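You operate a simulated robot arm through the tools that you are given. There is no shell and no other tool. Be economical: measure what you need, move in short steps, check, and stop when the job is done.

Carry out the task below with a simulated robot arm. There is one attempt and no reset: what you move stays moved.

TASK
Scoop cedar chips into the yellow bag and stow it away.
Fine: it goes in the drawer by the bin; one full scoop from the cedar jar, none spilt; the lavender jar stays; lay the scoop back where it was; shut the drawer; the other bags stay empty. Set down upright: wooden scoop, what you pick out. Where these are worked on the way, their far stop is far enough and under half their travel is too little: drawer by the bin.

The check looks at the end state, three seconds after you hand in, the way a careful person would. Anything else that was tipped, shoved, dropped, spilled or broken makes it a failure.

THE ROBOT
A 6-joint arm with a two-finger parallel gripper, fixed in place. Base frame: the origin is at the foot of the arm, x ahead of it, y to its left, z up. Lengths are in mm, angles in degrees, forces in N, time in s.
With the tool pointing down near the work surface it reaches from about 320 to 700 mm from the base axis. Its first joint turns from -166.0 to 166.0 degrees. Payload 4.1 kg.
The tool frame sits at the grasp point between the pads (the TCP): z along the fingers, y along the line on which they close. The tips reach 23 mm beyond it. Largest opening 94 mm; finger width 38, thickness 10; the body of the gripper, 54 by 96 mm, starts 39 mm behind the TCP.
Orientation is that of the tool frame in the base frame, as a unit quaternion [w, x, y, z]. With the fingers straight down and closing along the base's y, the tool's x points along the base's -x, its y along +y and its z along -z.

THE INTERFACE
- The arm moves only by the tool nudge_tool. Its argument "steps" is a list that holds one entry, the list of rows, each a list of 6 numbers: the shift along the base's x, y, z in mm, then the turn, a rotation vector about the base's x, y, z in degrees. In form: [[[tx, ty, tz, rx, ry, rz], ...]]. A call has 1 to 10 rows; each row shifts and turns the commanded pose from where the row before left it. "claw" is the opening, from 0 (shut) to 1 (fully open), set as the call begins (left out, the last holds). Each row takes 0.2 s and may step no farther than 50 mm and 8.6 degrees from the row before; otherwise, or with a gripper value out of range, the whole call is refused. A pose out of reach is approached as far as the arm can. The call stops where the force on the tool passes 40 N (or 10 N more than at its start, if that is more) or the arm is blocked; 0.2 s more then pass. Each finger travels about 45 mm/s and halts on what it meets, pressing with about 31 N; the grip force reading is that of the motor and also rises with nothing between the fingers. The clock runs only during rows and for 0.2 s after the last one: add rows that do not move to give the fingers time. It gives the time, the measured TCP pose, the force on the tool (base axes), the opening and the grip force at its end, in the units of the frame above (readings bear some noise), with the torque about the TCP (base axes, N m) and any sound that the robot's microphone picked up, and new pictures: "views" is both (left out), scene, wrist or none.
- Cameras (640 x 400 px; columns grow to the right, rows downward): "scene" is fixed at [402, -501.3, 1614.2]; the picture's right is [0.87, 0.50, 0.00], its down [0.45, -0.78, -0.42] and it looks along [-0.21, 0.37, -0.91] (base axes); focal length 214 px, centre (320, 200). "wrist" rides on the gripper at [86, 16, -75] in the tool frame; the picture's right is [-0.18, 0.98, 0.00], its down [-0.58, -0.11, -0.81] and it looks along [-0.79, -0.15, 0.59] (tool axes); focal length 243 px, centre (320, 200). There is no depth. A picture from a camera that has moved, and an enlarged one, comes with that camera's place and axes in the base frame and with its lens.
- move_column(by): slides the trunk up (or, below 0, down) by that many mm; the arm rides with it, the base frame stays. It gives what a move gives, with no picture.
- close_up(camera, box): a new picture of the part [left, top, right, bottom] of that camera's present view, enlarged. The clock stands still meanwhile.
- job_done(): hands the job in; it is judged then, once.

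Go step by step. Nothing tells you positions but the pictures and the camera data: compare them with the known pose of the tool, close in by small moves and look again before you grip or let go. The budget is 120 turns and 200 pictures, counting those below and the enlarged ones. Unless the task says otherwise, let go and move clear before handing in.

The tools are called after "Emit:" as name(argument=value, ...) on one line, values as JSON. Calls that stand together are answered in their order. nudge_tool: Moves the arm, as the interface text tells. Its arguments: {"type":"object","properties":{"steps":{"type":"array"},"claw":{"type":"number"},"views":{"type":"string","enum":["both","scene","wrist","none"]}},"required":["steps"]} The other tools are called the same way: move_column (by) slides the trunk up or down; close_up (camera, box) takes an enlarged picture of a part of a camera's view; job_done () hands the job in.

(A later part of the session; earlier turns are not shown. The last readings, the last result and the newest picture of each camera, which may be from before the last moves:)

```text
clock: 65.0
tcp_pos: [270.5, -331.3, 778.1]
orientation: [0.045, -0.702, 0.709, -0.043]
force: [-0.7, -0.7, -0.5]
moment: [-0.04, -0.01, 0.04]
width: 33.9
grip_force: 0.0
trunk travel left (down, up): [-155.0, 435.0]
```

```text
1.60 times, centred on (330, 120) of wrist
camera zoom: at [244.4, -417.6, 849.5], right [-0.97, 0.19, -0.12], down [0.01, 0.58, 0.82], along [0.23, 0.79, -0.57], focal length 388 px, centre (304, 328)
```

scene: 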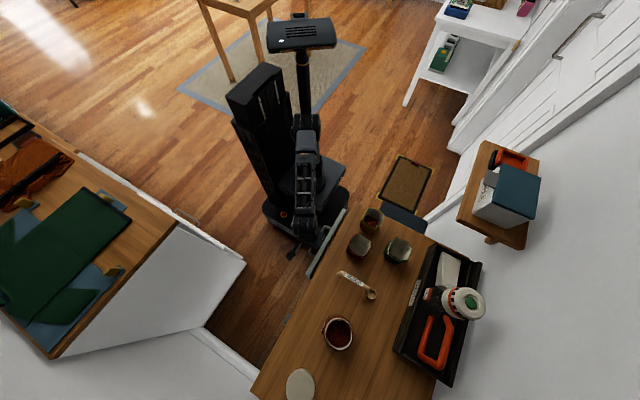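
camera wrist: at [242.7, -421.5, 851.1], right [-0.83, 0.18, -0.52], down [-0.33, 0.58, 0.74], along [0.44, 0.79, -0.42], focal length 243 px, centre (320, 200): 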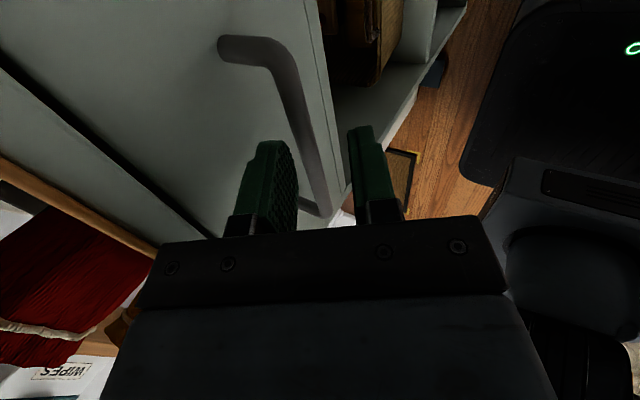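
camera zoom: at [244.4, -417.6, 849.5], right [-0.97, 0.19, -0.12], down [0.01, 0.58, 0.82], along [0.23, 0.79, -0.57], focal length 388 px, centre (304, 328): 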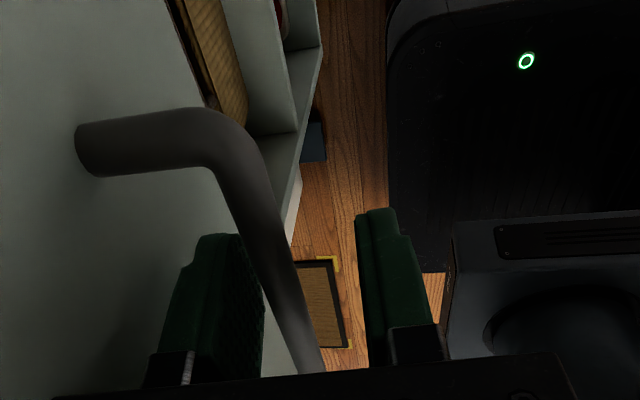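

Drawer is ~50 mm out. Opening wider while shifting back so only the inner finger hooks behind the bar and the gripper body clears the drawer front; then pulling.

Emit:
nudge_tool(steps=[[[-4, 0, -2, 0, 0, 0], [-5, 0, -3, 0, 0, 0], [-4, 0, -3, 0, 0, 0], [0, 0, 0, 0, 0, 0]]], claw=0.64, views="none")

Emit:
close_up(camera="wrist", box=[130, 0, 530, 240])

```text
clock: 66.0
tcp_pos: [257.8, -332.4, 770.8]
orientation: [0.046, -0.702, 0.709, -0.044]
force: [1.4, 0.3, -0.2]
moment: [-0.03, -0.01, -0.01]
width: 60.3
grip_force: 0.0
trunk travel left (down, up): [-155.0, 435.0]
```

```text
1.60 times, centred on (330, 120) of wrist
camera zoom: at [231.7, -418.5, 842.2], right [-0.97, 0.19, -0.12], down [0.01, 0.58, 0.82], along [0.23, 0.79, -0.57], focal length 388 px, centre (304, 328)
```

zoom: 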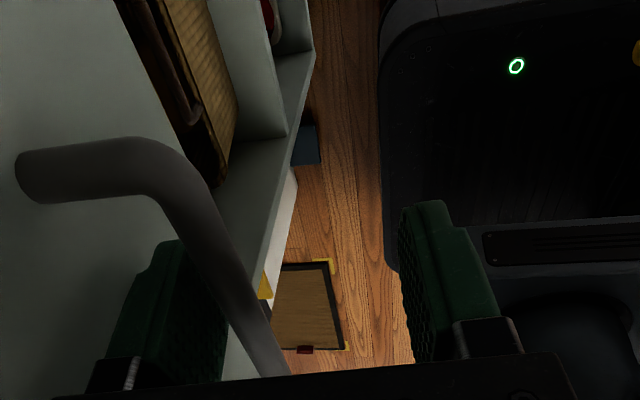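

Emit:
nudge_tool(steps=[[[-15, 0, 0, 0, 0, 0], [-20, 0, 0, 0, 0, 0], [-20, 0, 0, 0, 0, 0], [-20, 0, 0, 0, 0, 0], [-20, 0, 0, 0, 0, 0], [0, 0, 0, 0, 0, 0]]], views="both")

Emit:
close_up(camera="scene", box=[250, 180, 380, 290])

```text
clock: 67.5
tcp_pos: [161.4, -332.0, 768.2]
orientation: [0.045, -0.703, 0.709, -0.044]
force: [0.7, 0.0, -0.2]
moment: [0.01, -0.01, 0.02]
width: 60.2
grip_force: 0.1
trunk travel left (down, up): [-155.0, 435.0]
camera wrist: at [135.4, -419.0, 838.7], right [-0.97, 0.19, -0.12], down [0.01, 0.58, 0.82], along [0.23, 0.79, -0.57], focal length 243 px, centre (320, 200)
```

scene: 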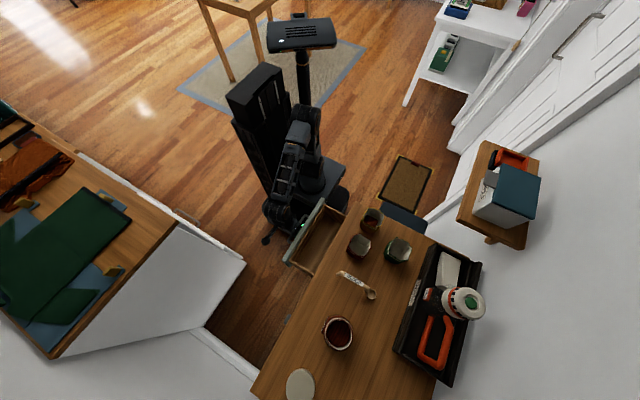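
wrist: 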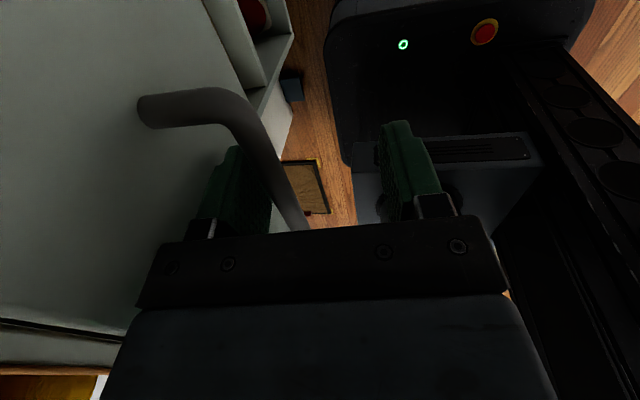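

```text
3.64 times, centred on (315, 235) of scene
camera zoom: at [402.0, -501.3, 1614.2], right [0.87, 0.5, 0.0], down [0.45, -0.78, -0.42], along [-0.21, 0.37, -0.91], focal length 780 px, centre (338, 73)
```

zoom: 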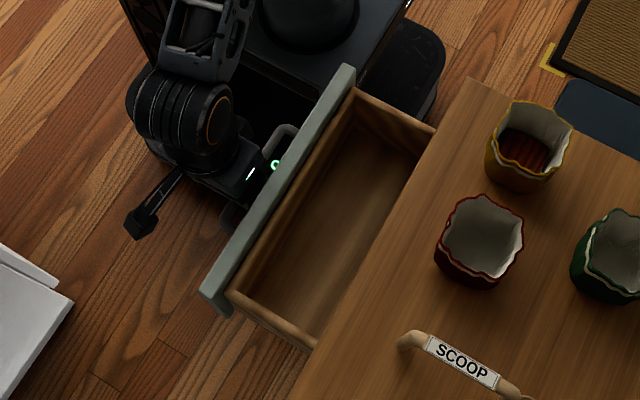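

The drawer is open ~145 mm and empty. I pull a bit further to be well past half its travel.

Emit:
nudge_tool(steps=[[[-12, -3, 0, 0, 0, 0], [-12, -3, 0, 0, 0, 0], [-12, -3, 0, 0, 0, 0], [-12, -3, 0, 0, 0, 0], [0, 0, 0, 0, 0, 0]]], views="scene")

Emit:
close_up(camera="scene", box=[250, 180, 380, 290])

```text
clock: 68.7
tcp_pos: [139.1, -339.2, 771.9]
orientation: [0.044, -0.701, 0.711, -0.042]
force: [0.2, 0.7, 0.5]
moment: [-0.03, 0.0, -0.01]
width: 60.2
grip_force: 0.1
out of reach, approached as far as the arm can: row 3, 4
trunk travel left (down, up): [-155.0, 435.0]
```

scene: 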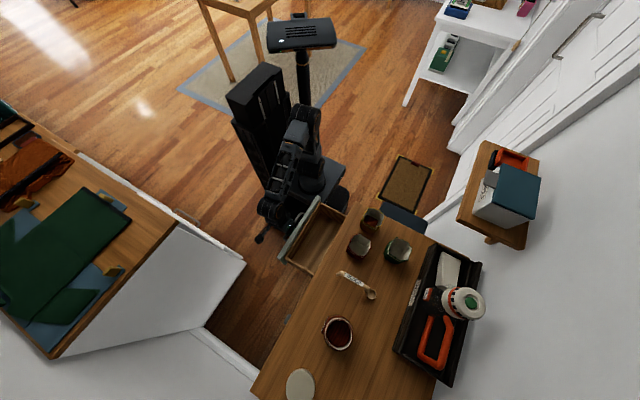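

```text
3.64 times, centred on (315, 235) of scene
camera zoom: at [402.0, -501.3, 1614.2], right [0.87, 0.5, 0.0], down [0.45, -0.78, -0.42], along [-0.21, 0.37, -0.91], focal length 780 px, centre (338, 73)
```

zoom: 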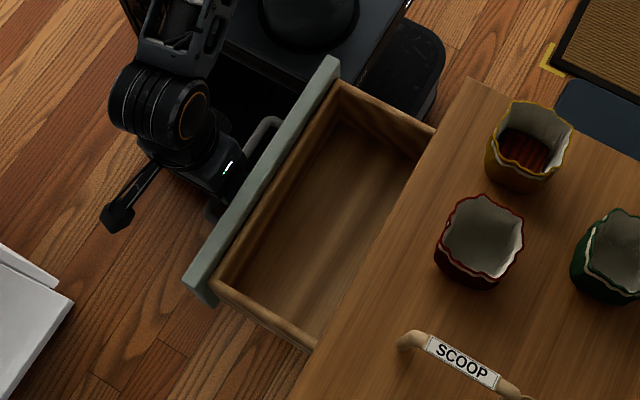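

The drawer is ~168 mm out. Unhooking by raising the trunk straight up, then reorienting to tool-down, yaw 0.

Emit:
move_column(by=350)

Emit:
nudge_tool(steps=[[[20, 10, 0, 0, 7.4, 0], [20, 15, 0, 0, 0, -8], [20, 15, 0, 0, 0, -8], [20, 15, 0, 0, 0, -8], [20, 15, 0, 0, 0, -8], [20, 15, 0, 0, 0, -8], [20, 15, 0, 0, 0, -8], [20, 15, 0, 0, 0, -8], [20, 15, 0, 0, 0, -8], [0, 0, 0, 0, 0, 0]]], claw=1, views="none")

Emit:
nudge_tool(steps=[[[20, 5, 0, 0, 0, -8], [0, 0, 0, 0, 0, -8], [0, 0, 0, 0, 0, -8], [0, 0, 0, 0, 0, 0]]], views="both")

```text
clock: 72.1
tcp_pos: [139.0, -339.5, 1122.6]
orientation: [0.044, -0.7, 0.711, -0.042]
force: [0.3, 0.4, 1.0]
moment: [0.0, -0.02, 0.01]
width: 60.4
grip_force: 0.0
trunk travel left (down, up): [-505.0, 85.0]
```

```text
clock: 74.3
tcp_pos: [321.9, -208.3, 1123.7]
orientation: [0.0, -0.218, 0.976, 0.003]
force: [0.0, -0.7, 0.3]
moment: [0.01, 0.01, 0.0]
width: 94.0
grip_force: 0.0
trunk travel left (down, up): [-505.0, 85.0]
```

```text
clock: 75.3
tcp_pos: [340.5, -203.6, 1121.4]
orientation: [0.001, -0.01, 1.0, 0.004]
force: [-0.3, 0.1, 0.6]
moment: [-0.01, 0.0, 0.02]
width: 94.0
grip_force: 0.1
trunk travel left (down, up): [-505.0, 85.0]
camera wrist: at [253.4, -189.7, 1196.0], right [0.16, 0.99, 0.01], down [0.58, -0.1, 0.81], along [0.8, -0.13, -0.59], focal length 243 px, centre (320, 200)
```

scene: 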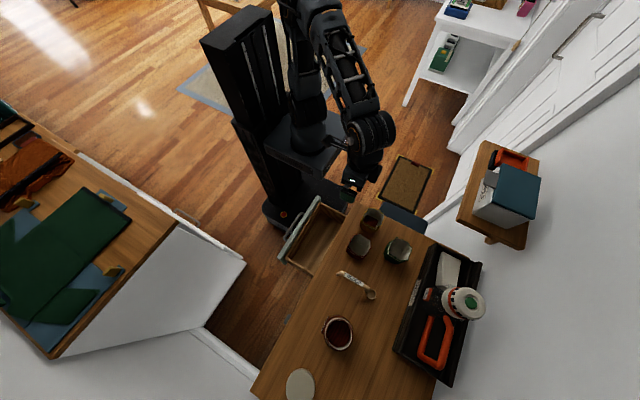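
wrist: 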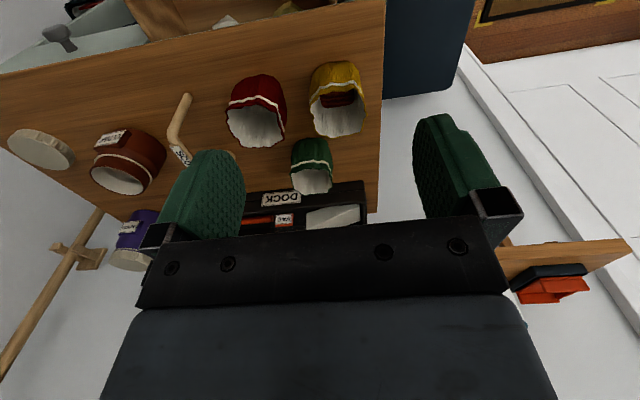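

Emit:
close_up(camera="wrist", box=[200, 30, 400, 200])

Emit:
close_up(camera="scene", box=[330, 190, 430, 270])

```text
2.35 times, centred on (300, 115) of wrist
camera zoom: at [253.4, -189.7, 1196.0], right [0.16, 0.99, 0.01], down [0.58, -0.1, 0.81], along [0.8, -0.13, -0.59], focal length 571 px, centre (367, 400)
```

zoom: 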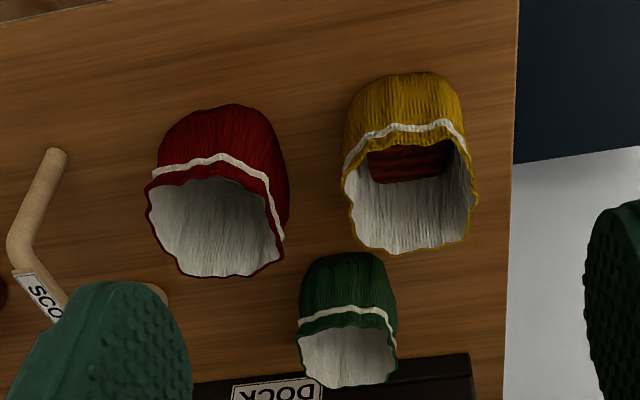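

```text
5.00 times, centred on (380, 230) of scene
camera zoom: at [402.0, -501.3, 1614.2], right [0.87, 0.5, 0.0], down [0.45, -0.78, -0.42], along [-0.21, 0.37, -0.91], focal length 1072 px, centre (20, 50)
```

zoom: 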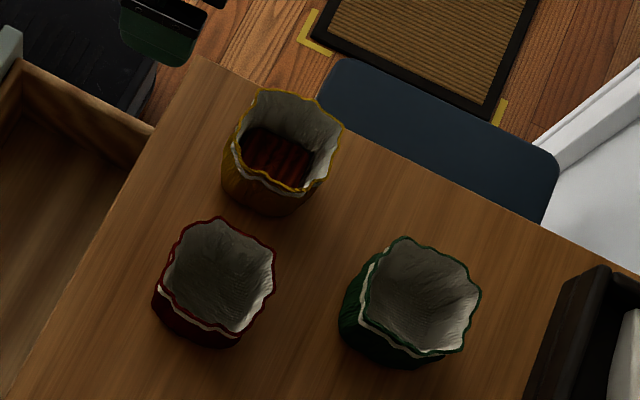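

Yellow bag is at about (434,-192), ~72 mm wide, with chips half-way up. Moving over it and checking just above the rim.

Emit:
nudge_tool(steps=[[[40, 5, -30, 0, 0, 0], [40, 5, -30, 0, 0, 0], [14, 2, -40, 0, 0, 0], [0, 0, -40, 0, 0, 0], [0, 0, -20, 0, 0, 0], [0, 0, 0, 0, 0, 0]]], views="wrist")

Emit:
close_up(camera="scene", box=[330, 190, 430, 270])

```text
refused: row 1 steps farther than a row can; nothing moved
```

```text
5.00 times, centred on (380, 230) of scene
camera zoom: at [402.0, -501.3, 1614.2], right [0.87, 0.5, 0.0], down [0.45, -0.78, -0.42], along [-0.21, 0.37, -0.91], focal length 1072 px, centre (20, 50)
```

zoom: 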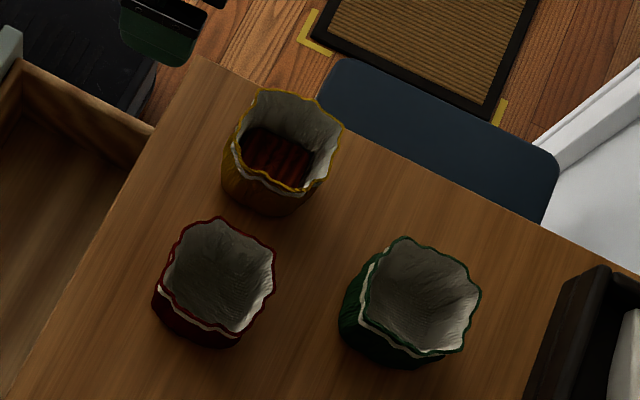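

Emit:
nudge_tool(steps=[[[35, 4, -30, 0, 0, 0], [35, 4, -30, 0, 0, 0], [24, 4, -35, 0, 0, -1], [0, 0, -40, 0, 0, 0], [0, 0, -22, 0, 0, 0], [0, 0, 0, 0, 0, 0]]], views="wrist")

Emit:
close_up(camera="scene", box=[330, 190, 430, 270])

```text
clock: 76.7
tcp_pos: [434.2, -191.7, 964.6]
orientation: [0.001, -0.002, 1.0, 0.004]
force: [-0.6, 0.4, -1.0]
moment: [-0.03, 0.03, 0.02]
width: 94.2
grip_force: 0.2
trunk travel left (down, up): [-505.0, 85.0]
camera wrist: at [347.8, -176.7, 1040.2], right [0.18, 0.98, 0.01], down [0.58, -0.11, 0.81], along [0.79, -0.14, -0.59], focal length 243 px, centre (320, 200)
```

wrist: 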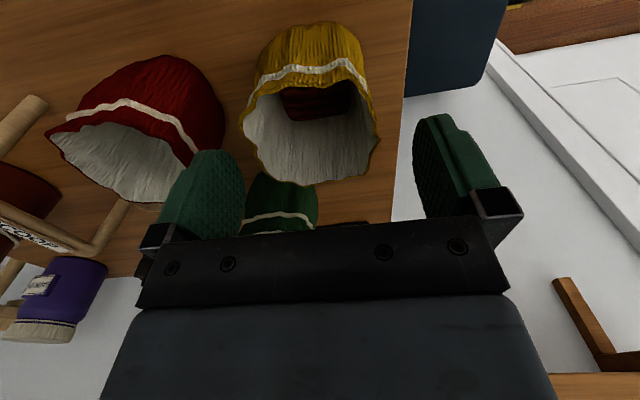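

```text
5.00 times, centred on (380, 230) of scene
camera zoom: at [402.0, -501.3, 1614.2], right [0.87, 0.5, 0.0], down [0.45, -0.78, -0.42], along [-0.21, 0.37, -0.91], focal length 1072 px, centre (20, 50)
```

zoom: 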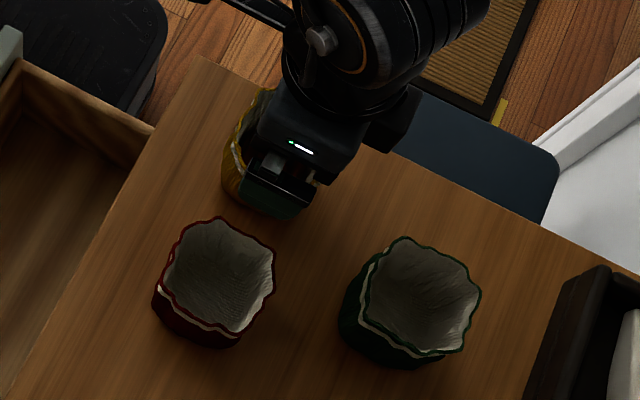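

Centre y is nearer -195. Correcting 3 mm, then descending around the bag.

Emit:
nudge_tool(steps=[[[-1, -3.5, 0, 0, 0, 0], [0, 0, -20, 0, 0, 0], [0, 0, -20, 0, 0, 0], [0, 0, -14, 0, 0, 0], [0, 0, -10, 0, 0, 0], [0, 0, 0, 0, 0, 0]]], views="wrist")

Emit:
close_up(camera="scene", box=[330, 190, 430, 270])

```text
clock: 78.1
tcp_pos: [431.2, -194.9, 901.4]
orientation: [0.002, -0.002, 1.0, 0.003]
force: [0.1, -0.7, 19.6]
moment: [-0.13, 0.13, -0.02]
width: 94.0
grip_force: 0.0
trunk travel left (down, up): [-505.0, 85.0]
camera wrist: at [344.3, -179.6, 976.4], right [0.18, 0.98, 0.01], down [0.58, -0.11, 0.81], along [0.8, -0.14, -0.59], focal length 243 px, centre (320, 200)
```

wrist: 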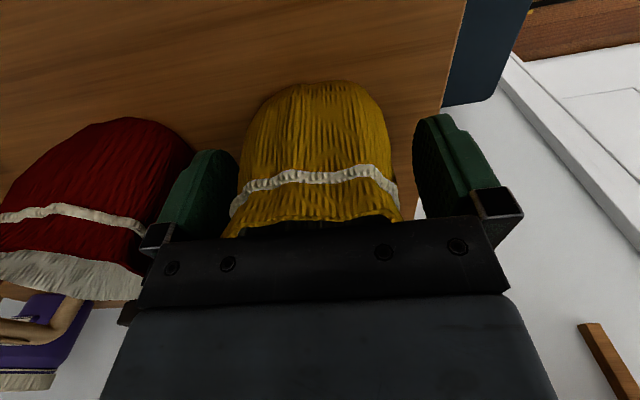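

```text
5.00 times, centred on (380, 230) of scene
camera zoom: at [402.0, -501.3, 1614.2], right [0.87, 0.5, 0.0], down [0.45, -0.78, -0.42], along [-0.21, 0.37, -0.91], focal length 1072 px, centre (20, 50)
```

zoom: 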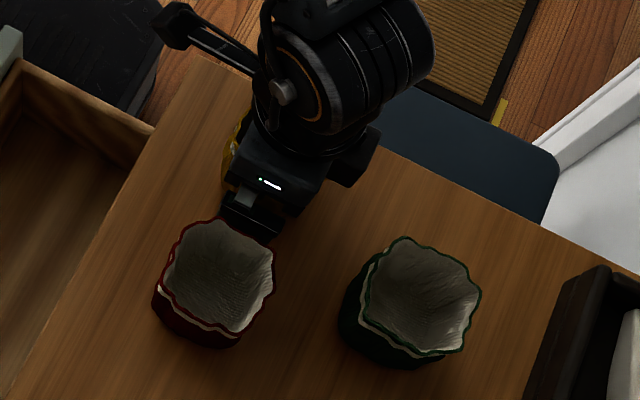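

The gripper body just touches the rim (rim ≈940). Backing up 10 mm, then closing gently.

Emit:
nudge_tool(steps=[[[0, 0, 6, 0, 0, 0], [0, 0, 5, 0, 0, 0], [0, 0, 0, 0, 0, 0]]], claw=0.9, views="none")

Emit:
nudge_tool(steps=[[[0, 0, 0, 0, 0, 0], [0, 0, 0, 0, 0, 0], [0, 0, 0, 0, 0, 0], [0, 0, 0, 0, 0, 0]]], claw=0.6, views="wrist")

```text
clock: 78.9
tcp_pos: [431.4, -193.7, 911.6]
orientation: [0.0, -0.001, 1.0, 0.004]
force: [-0.8, -1.0, -0.8]
moment: [0.01, 0.0, 0.01]
width: 84.7
grip_force: 0.1
trunk travel left (down, up): [-505.0, 85.0]
```

```text
clock: 79.9
tcp_pos: [431.6, -194.1, 911.9]
orientation: [0.002, -0.002, 1.0, 0.004]
force: [-0.5, -0.3, -0.9]
moment: [0.02, 0.0, 0.02]
width: 60.0
grip_force: 30.8
trunk travel left (down, up): [-505.0, 85.0]
camera wrist: at [345.7, -180.1, 986.7], right [0.18, 0.98, 0.01], down [0.58, -0.11, 0.81], along [0.79, -0.14, -0.59], focal length 243 px, centre (320, 200)
```

wrist: 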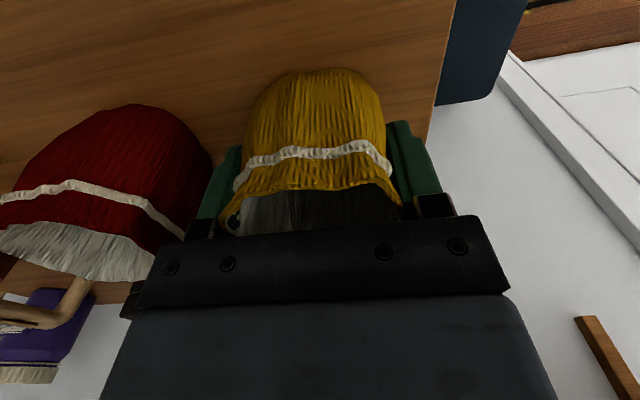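

Bag held (60 mm wide at grip). Lifting straight up above the other bags' rims.

Emit:
nudge_tool(steps=[[[0, 0, 10, 0, 0, 0], [0, 0, 20, 0, 0, 0], [0, 0, 25, 0, 0, 0], [0, 0, 25, 0, 0, 0], [0, 0, 20, 0, 0, 0], [0, 0, 0, 0, 0, 0]]], claw=0.5, views="both")

Emit:
close_up(camera="scene", box=[270, 170, 430, 290])

```text
clock: 81.3
tcp_pos: [431.2, -197.2, 1012.1]
orientation: [0.001, -0.001, 1.0, 0.004]
force: [-0.5, 0.6, 0.6]
moment: [-0.01, 0.04, 0.0]
width: 60.1
grip_force: 31.2
trunk travel left (down, up): [-505.0, 85.0]
camera wrist: at [346.0, -181.4, 1086.8], right [0.18, 0.98, 0.01], down [0.58, -0.11, 0.81], along [0.79, -0.14, -0.59], focal length 243 px, centre (320, 200)
```

scene: 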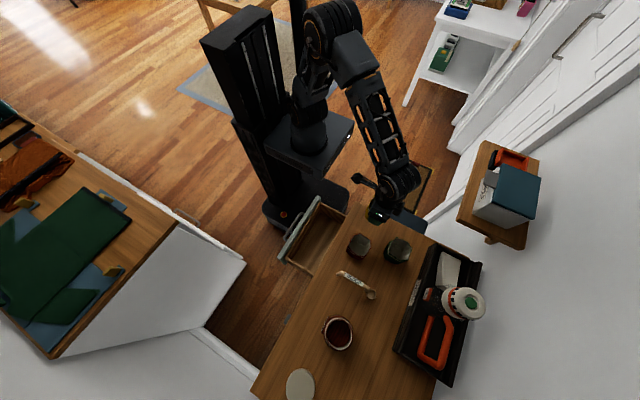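
wrist: 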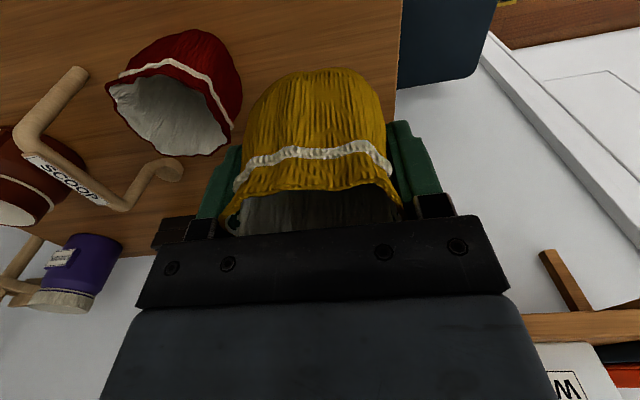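

```text
3.33 times, centred on (350, 230) of scene
camera zoom: at [402.0, -501.3, 1614.2], right [0.87, 0.5, 0.0], down [0.45, -0.78, -0.42], along [-0.21, 0.37, -0.91], focal length 715 px, centre (220, 100)
```

zoom: 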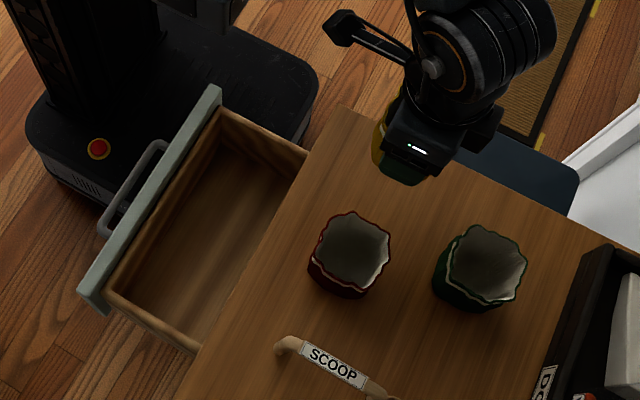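

The bag is held upright. Carrying it above the open drawer, to about (287,-320).

Emit:
nudge_tool(steps=[[[-25, -15, 0, 0, 0, 0], [-30, -20, 0, 0, 0, 0], [-30, -25, 0, 0, 0, 0], [-30, -25, 0, 0, 0, 0], [-20, -25, 0, 0, 0, 0], [-9, -13, 0, 0, 0, 0], [0, 0, 0, 0, 0, 0]]], views="both")

Emit:
close_up(camera="scene", box=[250, 170, 400, 290])

```text
clock: 82.9
tcp_pos: [288.9, -319.3, 1011.0]
orientation: [0.001, -0.002, 1.0, 0.004]
force: [0.0, -0.6, -0.1]
moment: [-0.03, 0.01, 0.0]
width: 60.3
grip_force: 31.2
trunk travel left (down, up): [-505.0, 85.0]
camera wrist: at [201.4, -304.1, 1085.7], right [0.18, 0.98, 0.01], down [0.58, -0.11, 0.81], along [0.79, -0.14, -0.59], focal length 243 px, centre (320, 200)
```

scene: 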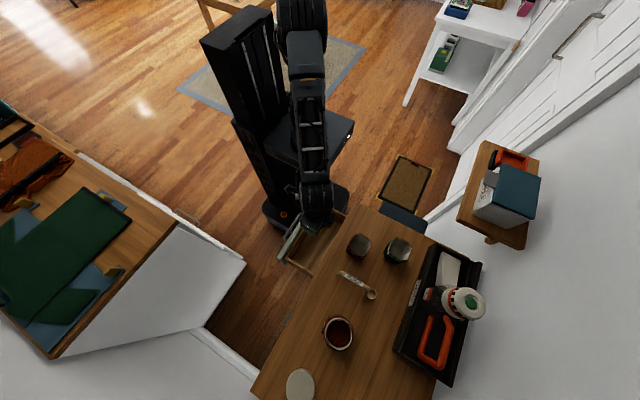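
wrist: 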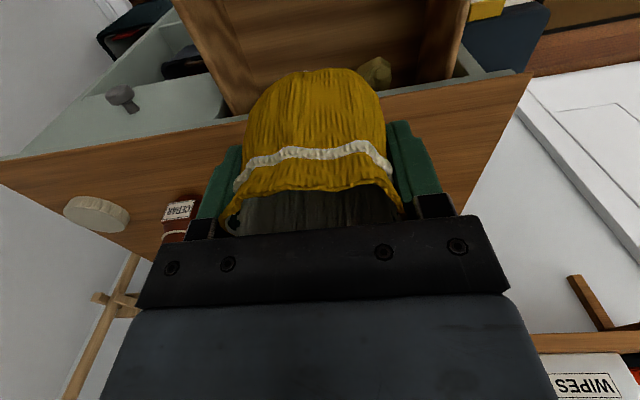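

```text
3.33 times, centred on (325, 230) of scene
camera zoom: at [402.0, -501.3, 1614.2], right [0.87, 0.5, 0.0], down [0.45, -0.78, -0.42], along [-0.21, 0.37, -0.91], focal length 715 px, centre (303, 100)
```

zoom: 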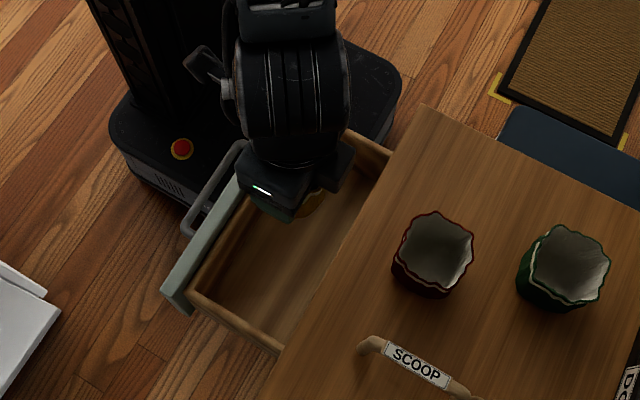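

There is a small object deeper in the drawer, at about (385,-255). I'll check the geometry before lowering.

Emit:
close_up(camera="wrist", box=[160, 0, 500, 200])

```text
1.88 times, centred on (330, 100) of wrist
camera zoom: at [201.4, -304.1, 1085.7], right [0.18, 0.98, 0.01], down [0.58, -0.11, 0.81], along [0.79, -0.14, -0.59], focal length 457 px, centre (301, 388)
```

zoom: 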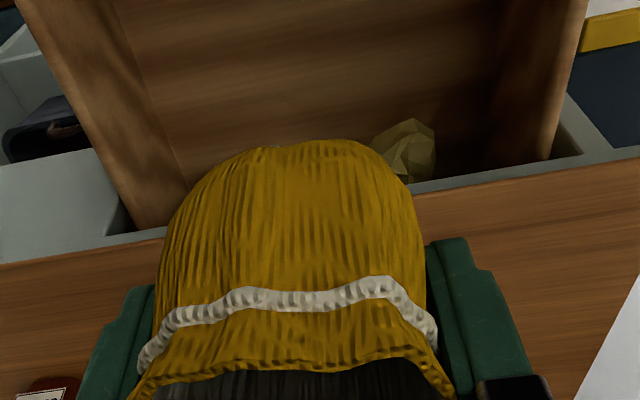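

A crumpled ball lies well behind the drop spot. Lowering the bag into the drawer.

Emit:
nudge_tool(steps=[[[-2, -4, -40, 0, 0, 0], [0, 0, -40, 0, 0, 0], [0, 0, -40, 0, 0, 0], [0, 0, -40, 0, 0, 0], [0, 0, -35, 0, 0, 0], [0, 0, 0, 0, 0, 0]]], views="both")

Emit:
close_up(camera="scene", box=[250, 170, 400, 290])

```text
clock: 84.3
tcp_pos: [287.2, -323.1, 815.6]
orientation: [0.0, -0.002, 1.0, 0.003]
force: [0.6, 0.1, -1.1]
moment: [-0.02, -0.01, -0.02]
width: 59.8
grip_force: 30.9
trunk travel left (down, up): [-505.0, 85.0]
camera wrist: at [200.9, -307.6, 889.8], right [0.18, 0.98, 0.01], down [0.58, -0.11, 0.81], along [0.79, -0.14, -0.59], focal length 243 px, centre (320, 200)
```

scene: 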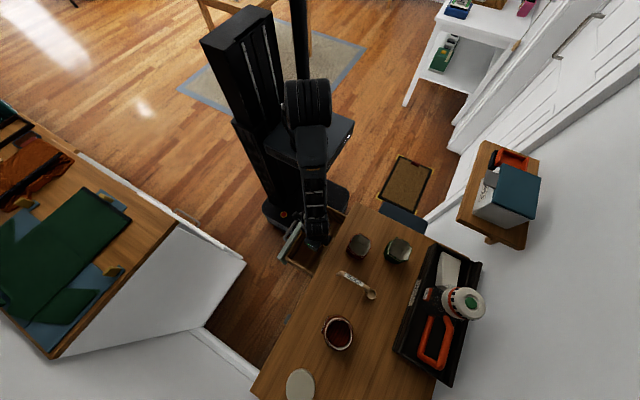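
wrist: 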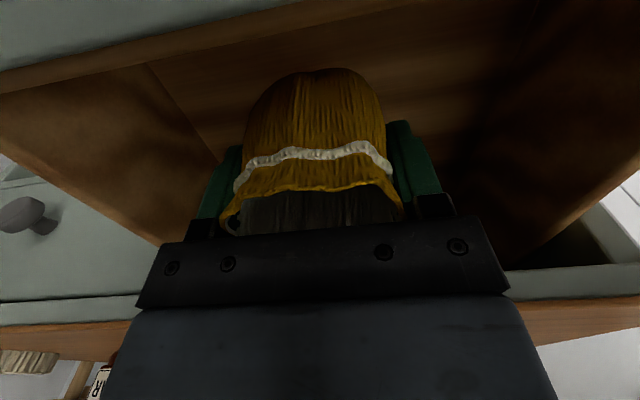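

```text
3.33 times, centred on (325, 230) of scene
camera zoom: at [402.0, -501.3, 1614.2], right [0.87, 0.5, 0.0], down [0.45, -0.78, -0.42], along [-0.21, 0.37, -0.91], focal length 715 px, centre (303, 100)
```

zoom: 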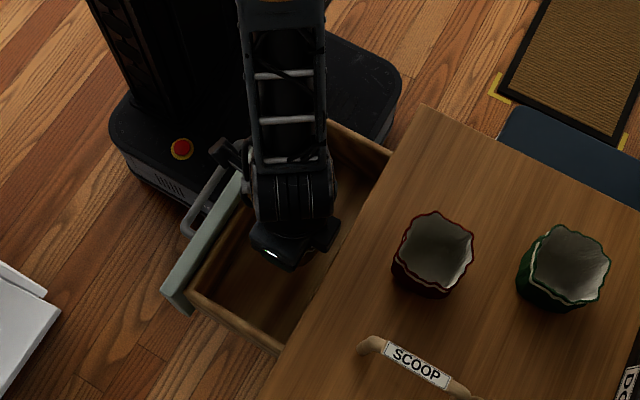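

Floor is about z 721, so another ~40 mm down. To keep the wrist camera clear of the drawer front, I yaw 90° here first (only the wrist turns).

Emit:
nudge_tool(steps=[[[0, 0, 0, 0, 0, 8], [0, 0, 0, 0, 0, 8], [0, 0, 0, 0, 0, 8], [0, 0, 0, 0, 0, 8], [0, 0, 0, 0, 0, 8], [0, 0, 0, 0, 0, 8], [0, 0, 0, 0, 0, 8], [0, 0, 0, 0, 0, 8], [0, 0, 0, 0, 0, 8], [0, 0, 0, 0, 0, 8]]], views="none")

Emit:
nudge_tool(steps=[[[0, 0, 0, 0, 0, 8], [0, 0, 0, 0, 0, 2], [0, 0, -10, 0, 0, 0], [0, 0, 0, 0, 0, 0]]], views="wrist")

Emit:
close_up(camera="scene", box=[250, 170, 400, 290])

```text
clock: 86.5
tcp_pos: [285.8, -323.1, 816.8]
orientation: [-0.002, -0.645, 0.764, 0.004]
force: [0.8, -0.4, -0.7]
moment: [0.0, -0.02, -0.01]
width: 60.2
grip_force: 30.9
trunk travel left (down, up): [-505.0, 85.0]
```

```text
clock: 87.5
tcp_pos: [285.0, -322.3, 806.2]
orientation: [0.003, 0.709, -0.705, -0.003]
force: [-0.4, -0.2, -1.0]
moment: [0.01, 0.03, 0.03]
width: 59.9
grip_force: 31.1
trunk travel left (down, up): [-505.0, 85.0]
camera wrist: at [270.6, -409.2, 880.7], right [-0.98, 0.18, 0.01], down [0.11, 0.58, 0.81], along [0.14, 0.79, -0.59], focal length 243 px, centre (320, 200)
```

wrist: 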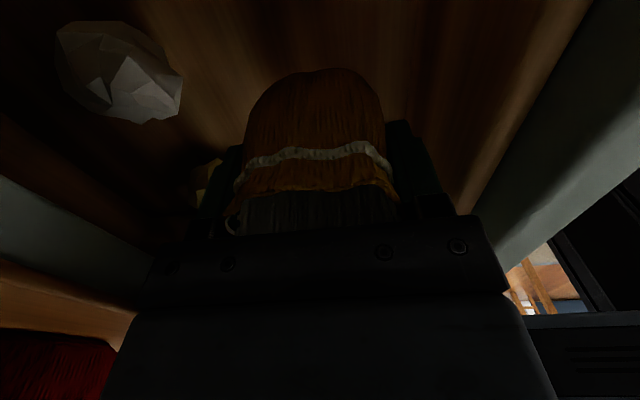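

```text
3.33 times, centred on (325, 230) of scene
camera zoom: at [402.0, -501.3, 1614.2], right [0.87, 0.5, 0.0], down [0.45, -0.78, -0.42], along [-0.21, 0.37, -0.91], focal length 715 px, centre (303, 100)
```

zoom: 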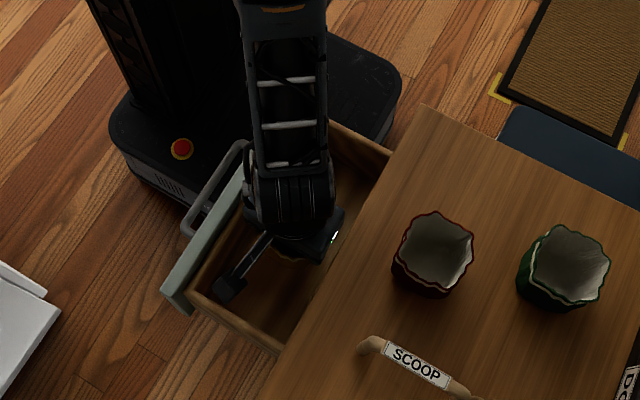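

Two paper balls lie behind; clearance is fine. Lowering gently until the bag touches the drawer floor.

Emit:
nudge_tool(steps=[[[0, 0, -12, 0, 0, 0], [0, 0, -6, 0, 0, 0], [0, 0, -4, 0, 0, 0], [0, 0, -3, 0, 0, 0], [0, 0, 0, 0, 0, 0]]], views="none")

```text
clock: 88.7
tcp_pos: [285.2, -323.8, 780.5]
orientation: [0.001, 0.708, -0.706, -0.004]
force: [0.5, -0.1, 0.7]
moment: [-0.01, -0.03, 0.0]
width: 60.0
grip_force: 31.5
trunk travel left (down, up): [-505.0, 85.0]
```

Emit:
nudge_tool(steps=[[[0, 0, -3, 0, 0, 0], [0, 0, -3, 0, 0, 0], [0, 0, -2, 0, 0, 0], [0, 0, 0, 0, 0, 0]]], views="none")

```text
clock: 89.7
tcp_pos: [286.7, -322.2, 772.2]
orientation: [0.002, 0.708, -0.706, -0.004]
force: [-0.1, 0.0, -0.6]
moment: [-0.03, -0.04, 0.01]
width: 60.1
grip_force: 31.5
trunk travel left (down, up): [-505.0, 85.0]
```

Emit:
nudge_tool(steps=[[[0, 0, -2, 0, 0, 0], [0, 0, -2, 0, 0, 0], [0, 0, -2, 0, 0, 0], [0, 0, -2, 0, 0, 0], [0, 0, 0, 0, 0, 0]]], views="wrist")

```text
clock: 90.9
tcp_pos: [287.1, -321.1, 765.9]
orientation: [0.001, 0.709, -0.706, -0.004]
force: [0.6, -0.8, -0.5]
moment: [0.01, 0.02, 0.03]
width: 59.9
grip_force: 30.9
trunk travel left (down, up): [-505.0, 85.0]
camera wrist: at [271.8, -409.2, 840.6], right [-0.98, 0.18, 0.01], down [0.11, 0.58, 0.81], along [0.14, 0.79, -0.59], focal length 243 px, centre (320, 200)
```

wrist: 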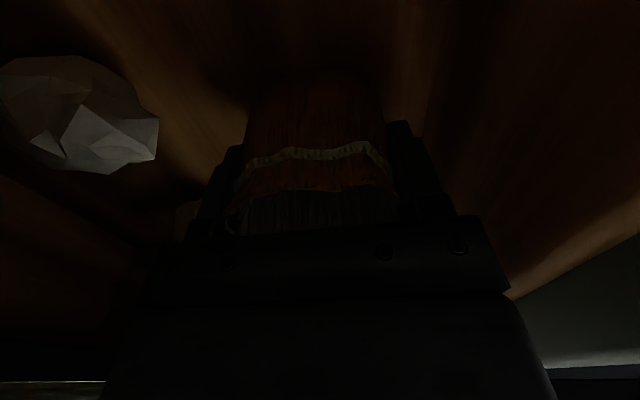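

Emit:
nudge_tool(steps=[[[0, 0, -2.5, 0, 0, 0], [0, 0, -2.5, 0, 0, 0], [0, 0, -2.5, 0, 0, 0], [0, 0, -2.5, 0, 0, 0], [0, 0, 0, 0, 0, 0]]], views="none")

Emit:
close_up(camera="wrist", box=[150, 20, 450, 240])

```text
clock: 92.1
tcp_pos: [286.3, -322.6, 756.8]
orientation: [0.002, 0.708, -0.706, -0.001]
force: [1.2, -2.0, 34.7]
moment: [0.01, -0.05, 0.02]
width: 59.1
grip_force: 30.7
trunk travel left (down, up): [-505.0, 85.0]
```

```text
1.82 times, centred on (300, 130) of wrist
camera zoom: at [270.0, -409.2, 831.6], right [-0.98, 0.18, 0.0], down [0.11, 0.58, 0.81], along [0.14, 0.79, -0.59], focal length 441 px, centre (356, 327)
```

zoom: 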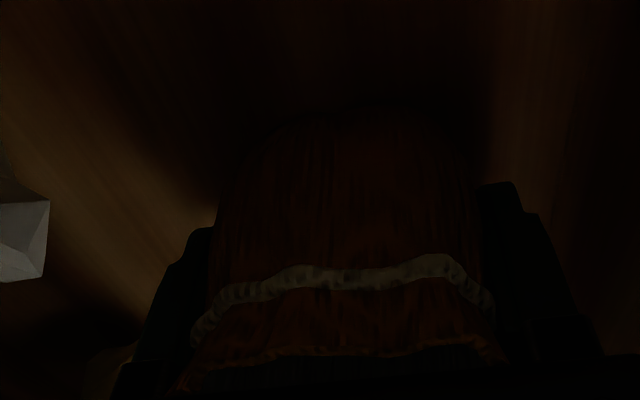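

Floor contact, load centred. Relieving slightly and opening.

Emit:
nudge_tool(steps=[[[0, 0, 1.5, 0, 0, 0], [0, 0, 0, 0, 0, 0]]], views="none")

Emit:
nudge_tool(steps=[[[0, 0, 0, 0, 0, 0], [0, 0, 0, 0, 0, 0], [0, 0, 0, 0, 0, 0], [0, 0, 0, 0, 0, 0]]], claw=0.86, views="none")

Emit:
nudge_tool(steps=[[[0, 0, 10, 0, 0, 0], [0, 0, 15, 0, 0, 0], [0, 0, 20, 0, 0, 0], [0, 0, 30, 0, 0, 0], [0, 0, 0, 0, 0, 0]]], views="wrist")

```text
clock: 92.7
tcp_pos: [283.7, -321.5, 756.7]
orientation: [0.002, 0.708, -0.706, -0.004]
force: [1.1, -3.4, 20.1]
moment: [-0.17, -0.13, -0.01]
width: 59.5
grip_force: 30.9
trunk travel left (down, up): [-505.0, 85.0]
```

```text
clock: 93.7
tcp_pos: [285.3, -321.1, 756.9]
orientation: [0.002, 0.708, -0.706, -0.003]
force: [-0.9, 0.4, 7.0]
moment: [-0.01, -0.14, 0.0]
width: 80.7
grip_force: 0.0
trunk travel left (down, up): [-505.0, 85.0]
```

```text
clock: 94.9
tcp_pos: [286.5, -322.5, 831.8]
orientation: [0.002, 0.709, -0.706, -0.003]
force: [0.5, 1.0, -0.9]
moment: [0.01, -0.02, 0.04]
width: 80.7
grip_force: 0.0
trunk travel left (down, up): [-505.0, 85.0]
camera wrist: at [270.8, -408.9, 906.9], right [-0.98, 0.18, 0.01], down [0.11, 0.58, 0.81], along [0.14, 0.79, -0.59], focal length 243 px, centre (320, 200)
```

wrist: 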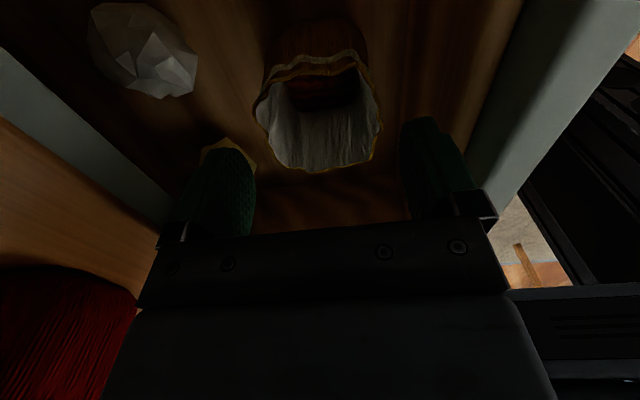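

The bag stands upright in the drawer with its chips. Rising, turning back to yaw 0, and moving in front of the handle to push the drawer shut.

Emit:
nudge_tool(steps=[[[0, 0, 40, 0, 0, 0], [0, 0, 40, 0, 0, 0], [0, 0, 40, 0, 0, 0], [-20, -5, 20, 0, 0, -8], [-25, -5, 10, 0, 0, -8], [-25, -5, 0, 0, 0, -8], [-25, -5, 0, 0, 0, -8], [-25, -3, 0, 0, 0, -8], [-25, 0, 0, 0, 0, -8], [-15, 0, 0, 0, 0, -8]]], claw=0, views="none")

Emit:
nudge_tool(steps=[[[0, 0, 0, 0, 0, -8], [0, 0, 0, 0, 0, -8], [0, 0, 0, 0, 0, -8], [0, 0, 0, 0, 0, -8], [0, 0, 0, 0, 0, -2], [0, 0, 0, 0, 0, 0]]], views="both")

Emit:
close_up(camera="scene", box=[250, 170, 400, 290])

```text
clock: 97.1
tcp_pos: [126.5, -345.5, 984.3]
orientation: [0.0, -0.294, 0.956, 0.004]
force: [0.5, -1.4, 0.2]
moment: [-0.02, -0.03, 0.01]
width: 0.0
grip_force: 30.8
trunk travel left (down, up): [-505.0, 85.0]
```

```text
clock: 98.5
tcp_pos: [126.6, -345.5, 984.8]
orientation: [0.001, -0.002, 1.0, 0.004]
force: [-0.2, -0.1, -0.4]
moment: [0.01, -0.01, 0.0]
width: 0.2
grip_force: 30.8
trunk travel left (down, up): [-505.0, 85.0]
camera wrist: at [40.0, -330.0, 1057.4], right [0.18, 0.98, 0.01], down [0.58, -0.11, 0.81], along [0.79, -0.14, -0.59], focal length 243 px, centre (320, 200)
```

scene: 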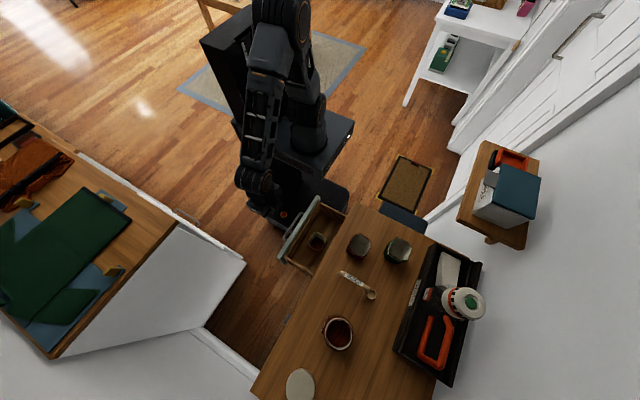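
wrist: 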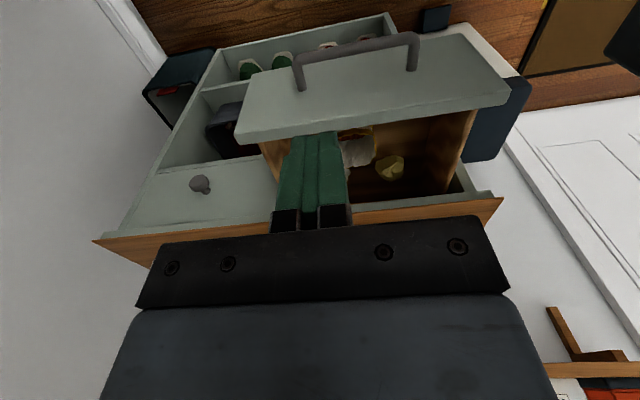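

```text
3.33 times, centred on (325, 230) of scene
camera zoom: at [402.0, -501.3, 1614.2], right [0.87, 0.5, 0.0], down [0.45, -0.78, -0.42], along [-0.21, 0.37, -0.91], focal length 715 px, centre (303, 100)
```

zoom: 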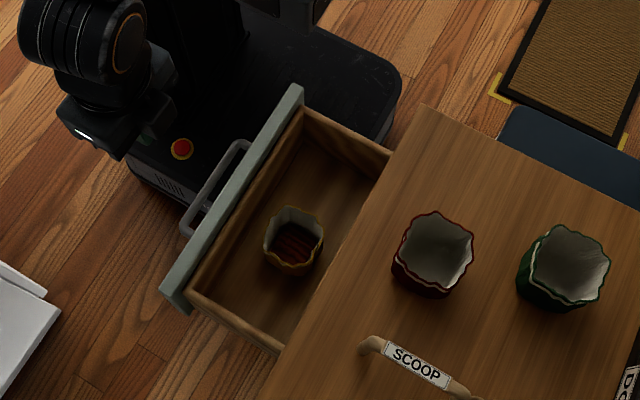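

Bar confirmed at x≈163. Lowering the closed fingers in front of it.

Emit:
nudge_tool(steps=[[[-3, 0, -43, 0, 0, 0], [0, 0, -43, 0, 0, 0], [0, 0, -43, 0, 0, 0], [0, 0, -43, 0, 0, 0], [0, 0, -41, 0, 0, 0], [0, 0, 0, 0, 0, 0]]], views="wrist")

```text
clock: 99.9
tcp_pos: [121.4, -346.9, 766.0]
orientation: [0.001, -0.002, 1.0, 0.004]
force: [-0.4, -0.8, 0.4]
moment: [0.02, 0.0, -0.01]
width: 0.0
grip_force: 31.0
trunk travel left (down, up): [-505.0, 85.0]
camera wrist: at [35.0, -331.9, 841.0], right [0.18, 0.98, 0.01], down [0.58, -0.11, 0.81], along [0.79, -0.14, -0.59], focal length 243 px, centre (320, 200)
```

wrist: 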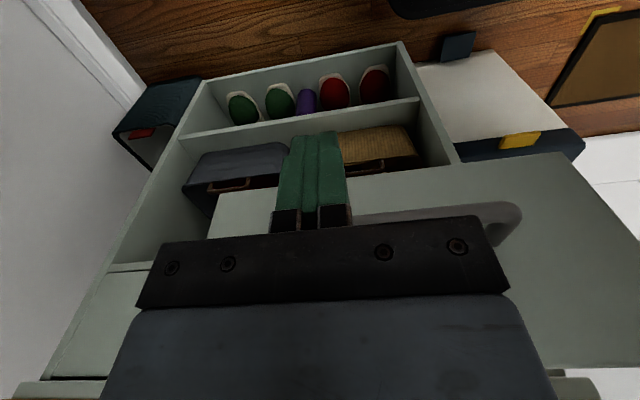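

Pushing the drawer shut slowly so the bag doesn't tip.

Emit:
nudge_tool(steps=[[[5, 10, 0, 0, 0, 0], [7, 10, 0, 0, 0, 0], [7, 0, 0, 0, 0, 0], [8, 0, 0, 0, 0, 0], [10, 0, 0, 0, 0, 0], [12, 0, 0, 0, 0, 0], [12, 0, 0, 0, 0, 0], [12, 0, 0, 0, 0, 0], [10, 0, 0, 0, 0, 0], [6, 0, 0, 0, 0, 0]]], views="scene")

Emit:
close_up(camera="scene", box=[250, 170, 400, 290])

```text
clock: 102.1
tcp_pos: [211.7, -326.9, 768.6]
orientation: [0.001, -0.002, 1.0, 0.005]
force: [-0.6, 0.1, 0.4]
moment: [-0.01, -0.03, -0.01]
width: 0.1
grip_force: 30.6
trunk travel left (down, up): [-505.0, 85.0]
```

scene: 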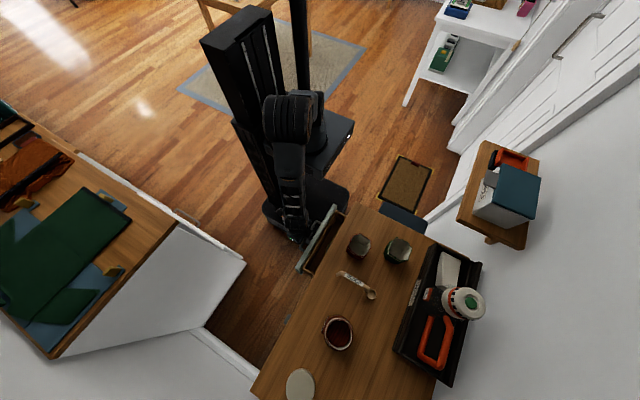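

```text
3.33 times, centred on (325, 230) of scene
camera zoom: at [402.0, -501.3, 1614.2], right [0.87, 0.5, 0.0], down [0.45, -0.78, -0.42], along [-0.21, 0.37, -0.91], focal length 715 px, centre (303, 100)
```

zoom: 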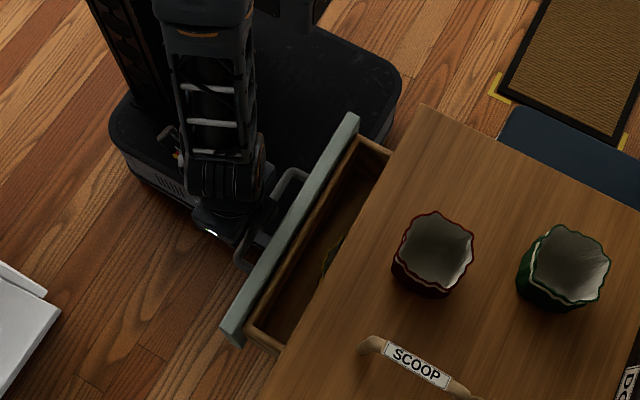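

Emit:
nudge_tool(steps=[[[6, 0, 0, 0, 0, 0], [8, 0, 0, 0, 0, 0], [10, 0, 0, 0, 0, 0], [12, 0, 0, 0, 0, 0], [12, 0, 0, 0, 0, 0], [10, 0, 0, 0, 0, 0], [10, 0, 0, 0, 0, 0], [8, 0, 0, 0, 0, 0], [5, 0, 0, 0, 0, 0], [0, 0, 0, 0, 0, 0]]], views="both")

Emit:
close_up(camera="scene", box=[250, 170, 400, 290])

```text
clock: 104.3
tcp_pos: [292.9, -325.9, 769.3]
orientation: [0.001, -0.002, 1.0, 0.004]
force: [-1.3, 0.7, 0.2]
moment: [-0.01, -0.01, -0.02]
width: 0.0
grip_force: 30.8
trunk travel left (down, up): [-505.0, 85.0]
camera wrist: at [205.4, -310.8, 843.9], right [0.18, 0.98, 0.01], down [0.58, -0.11, 0.81], along [0.79, -0.14, -0.59], focal length 243 px, centre (320, 200)
```

scene: 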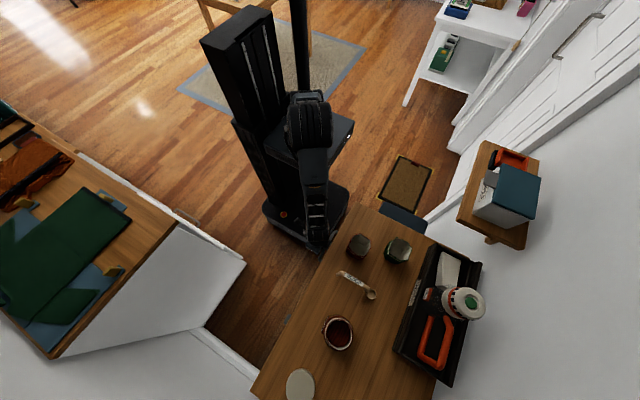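
wrist: 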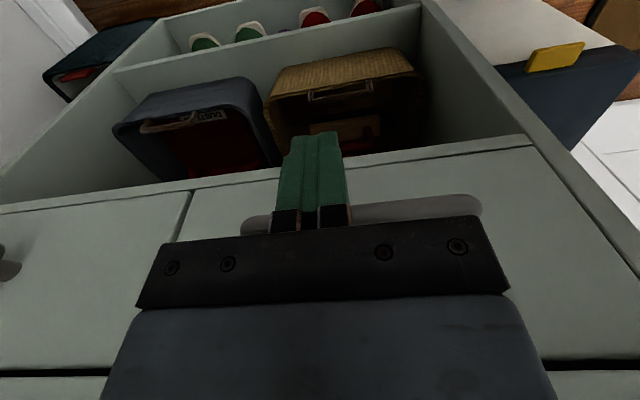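

```text
3.33 times, centred on (325, 230) of scene
camera zoom: at [402.0, -501.3, 1614.2], right [0.87, 0.5, 0.0], down [0.45, -0.78, -0.42], along [-0.21, 0.37, -0.91], focal length 715 px, centre (303, 100)
```

zoom: 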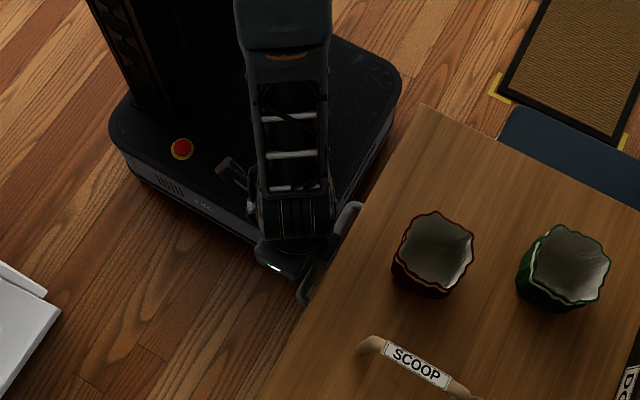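

Almost shut. Small pushes until the stop is felt.

Emit:
nudge_tool(steps=[[[4, 0, 0, 0, 0, 0], [4, 0, 0, 0, 0, 0], [3, 0, 0, 0, 0, 0], [3, 0, 0, 0, 0, 0], [0, 0, 0, 0, 0, 0]]], views="wrist")

```text
clock: 105.3
tcp_pos: [300.1, -325.9, 770.0]
orientation: [-0.001, -0.001, 1.0, 0.007]
force: [-36.8, -17.1, 11.1]
moment: [0.05, -0.16, -0.15]
width: 0.0
grip_force: 31.0
trunk travel left (down, up): [-505.0, 85.0]
stopped in row 4: the force on the tool passed its limit at 45 N (the readings are from after the stop); the commanded pose is now the measured one
camera wrist: at [212.6, -310.8, 844.5], right [0.18, 0.98, 0.01], down [0.58, -0.12, 0.8], along [0.79, -0.14, -0.6], focal length 243 px, centre (320, 200)
```

wrist: 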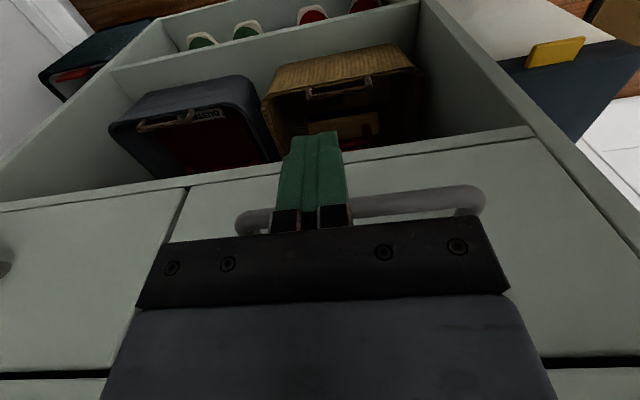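

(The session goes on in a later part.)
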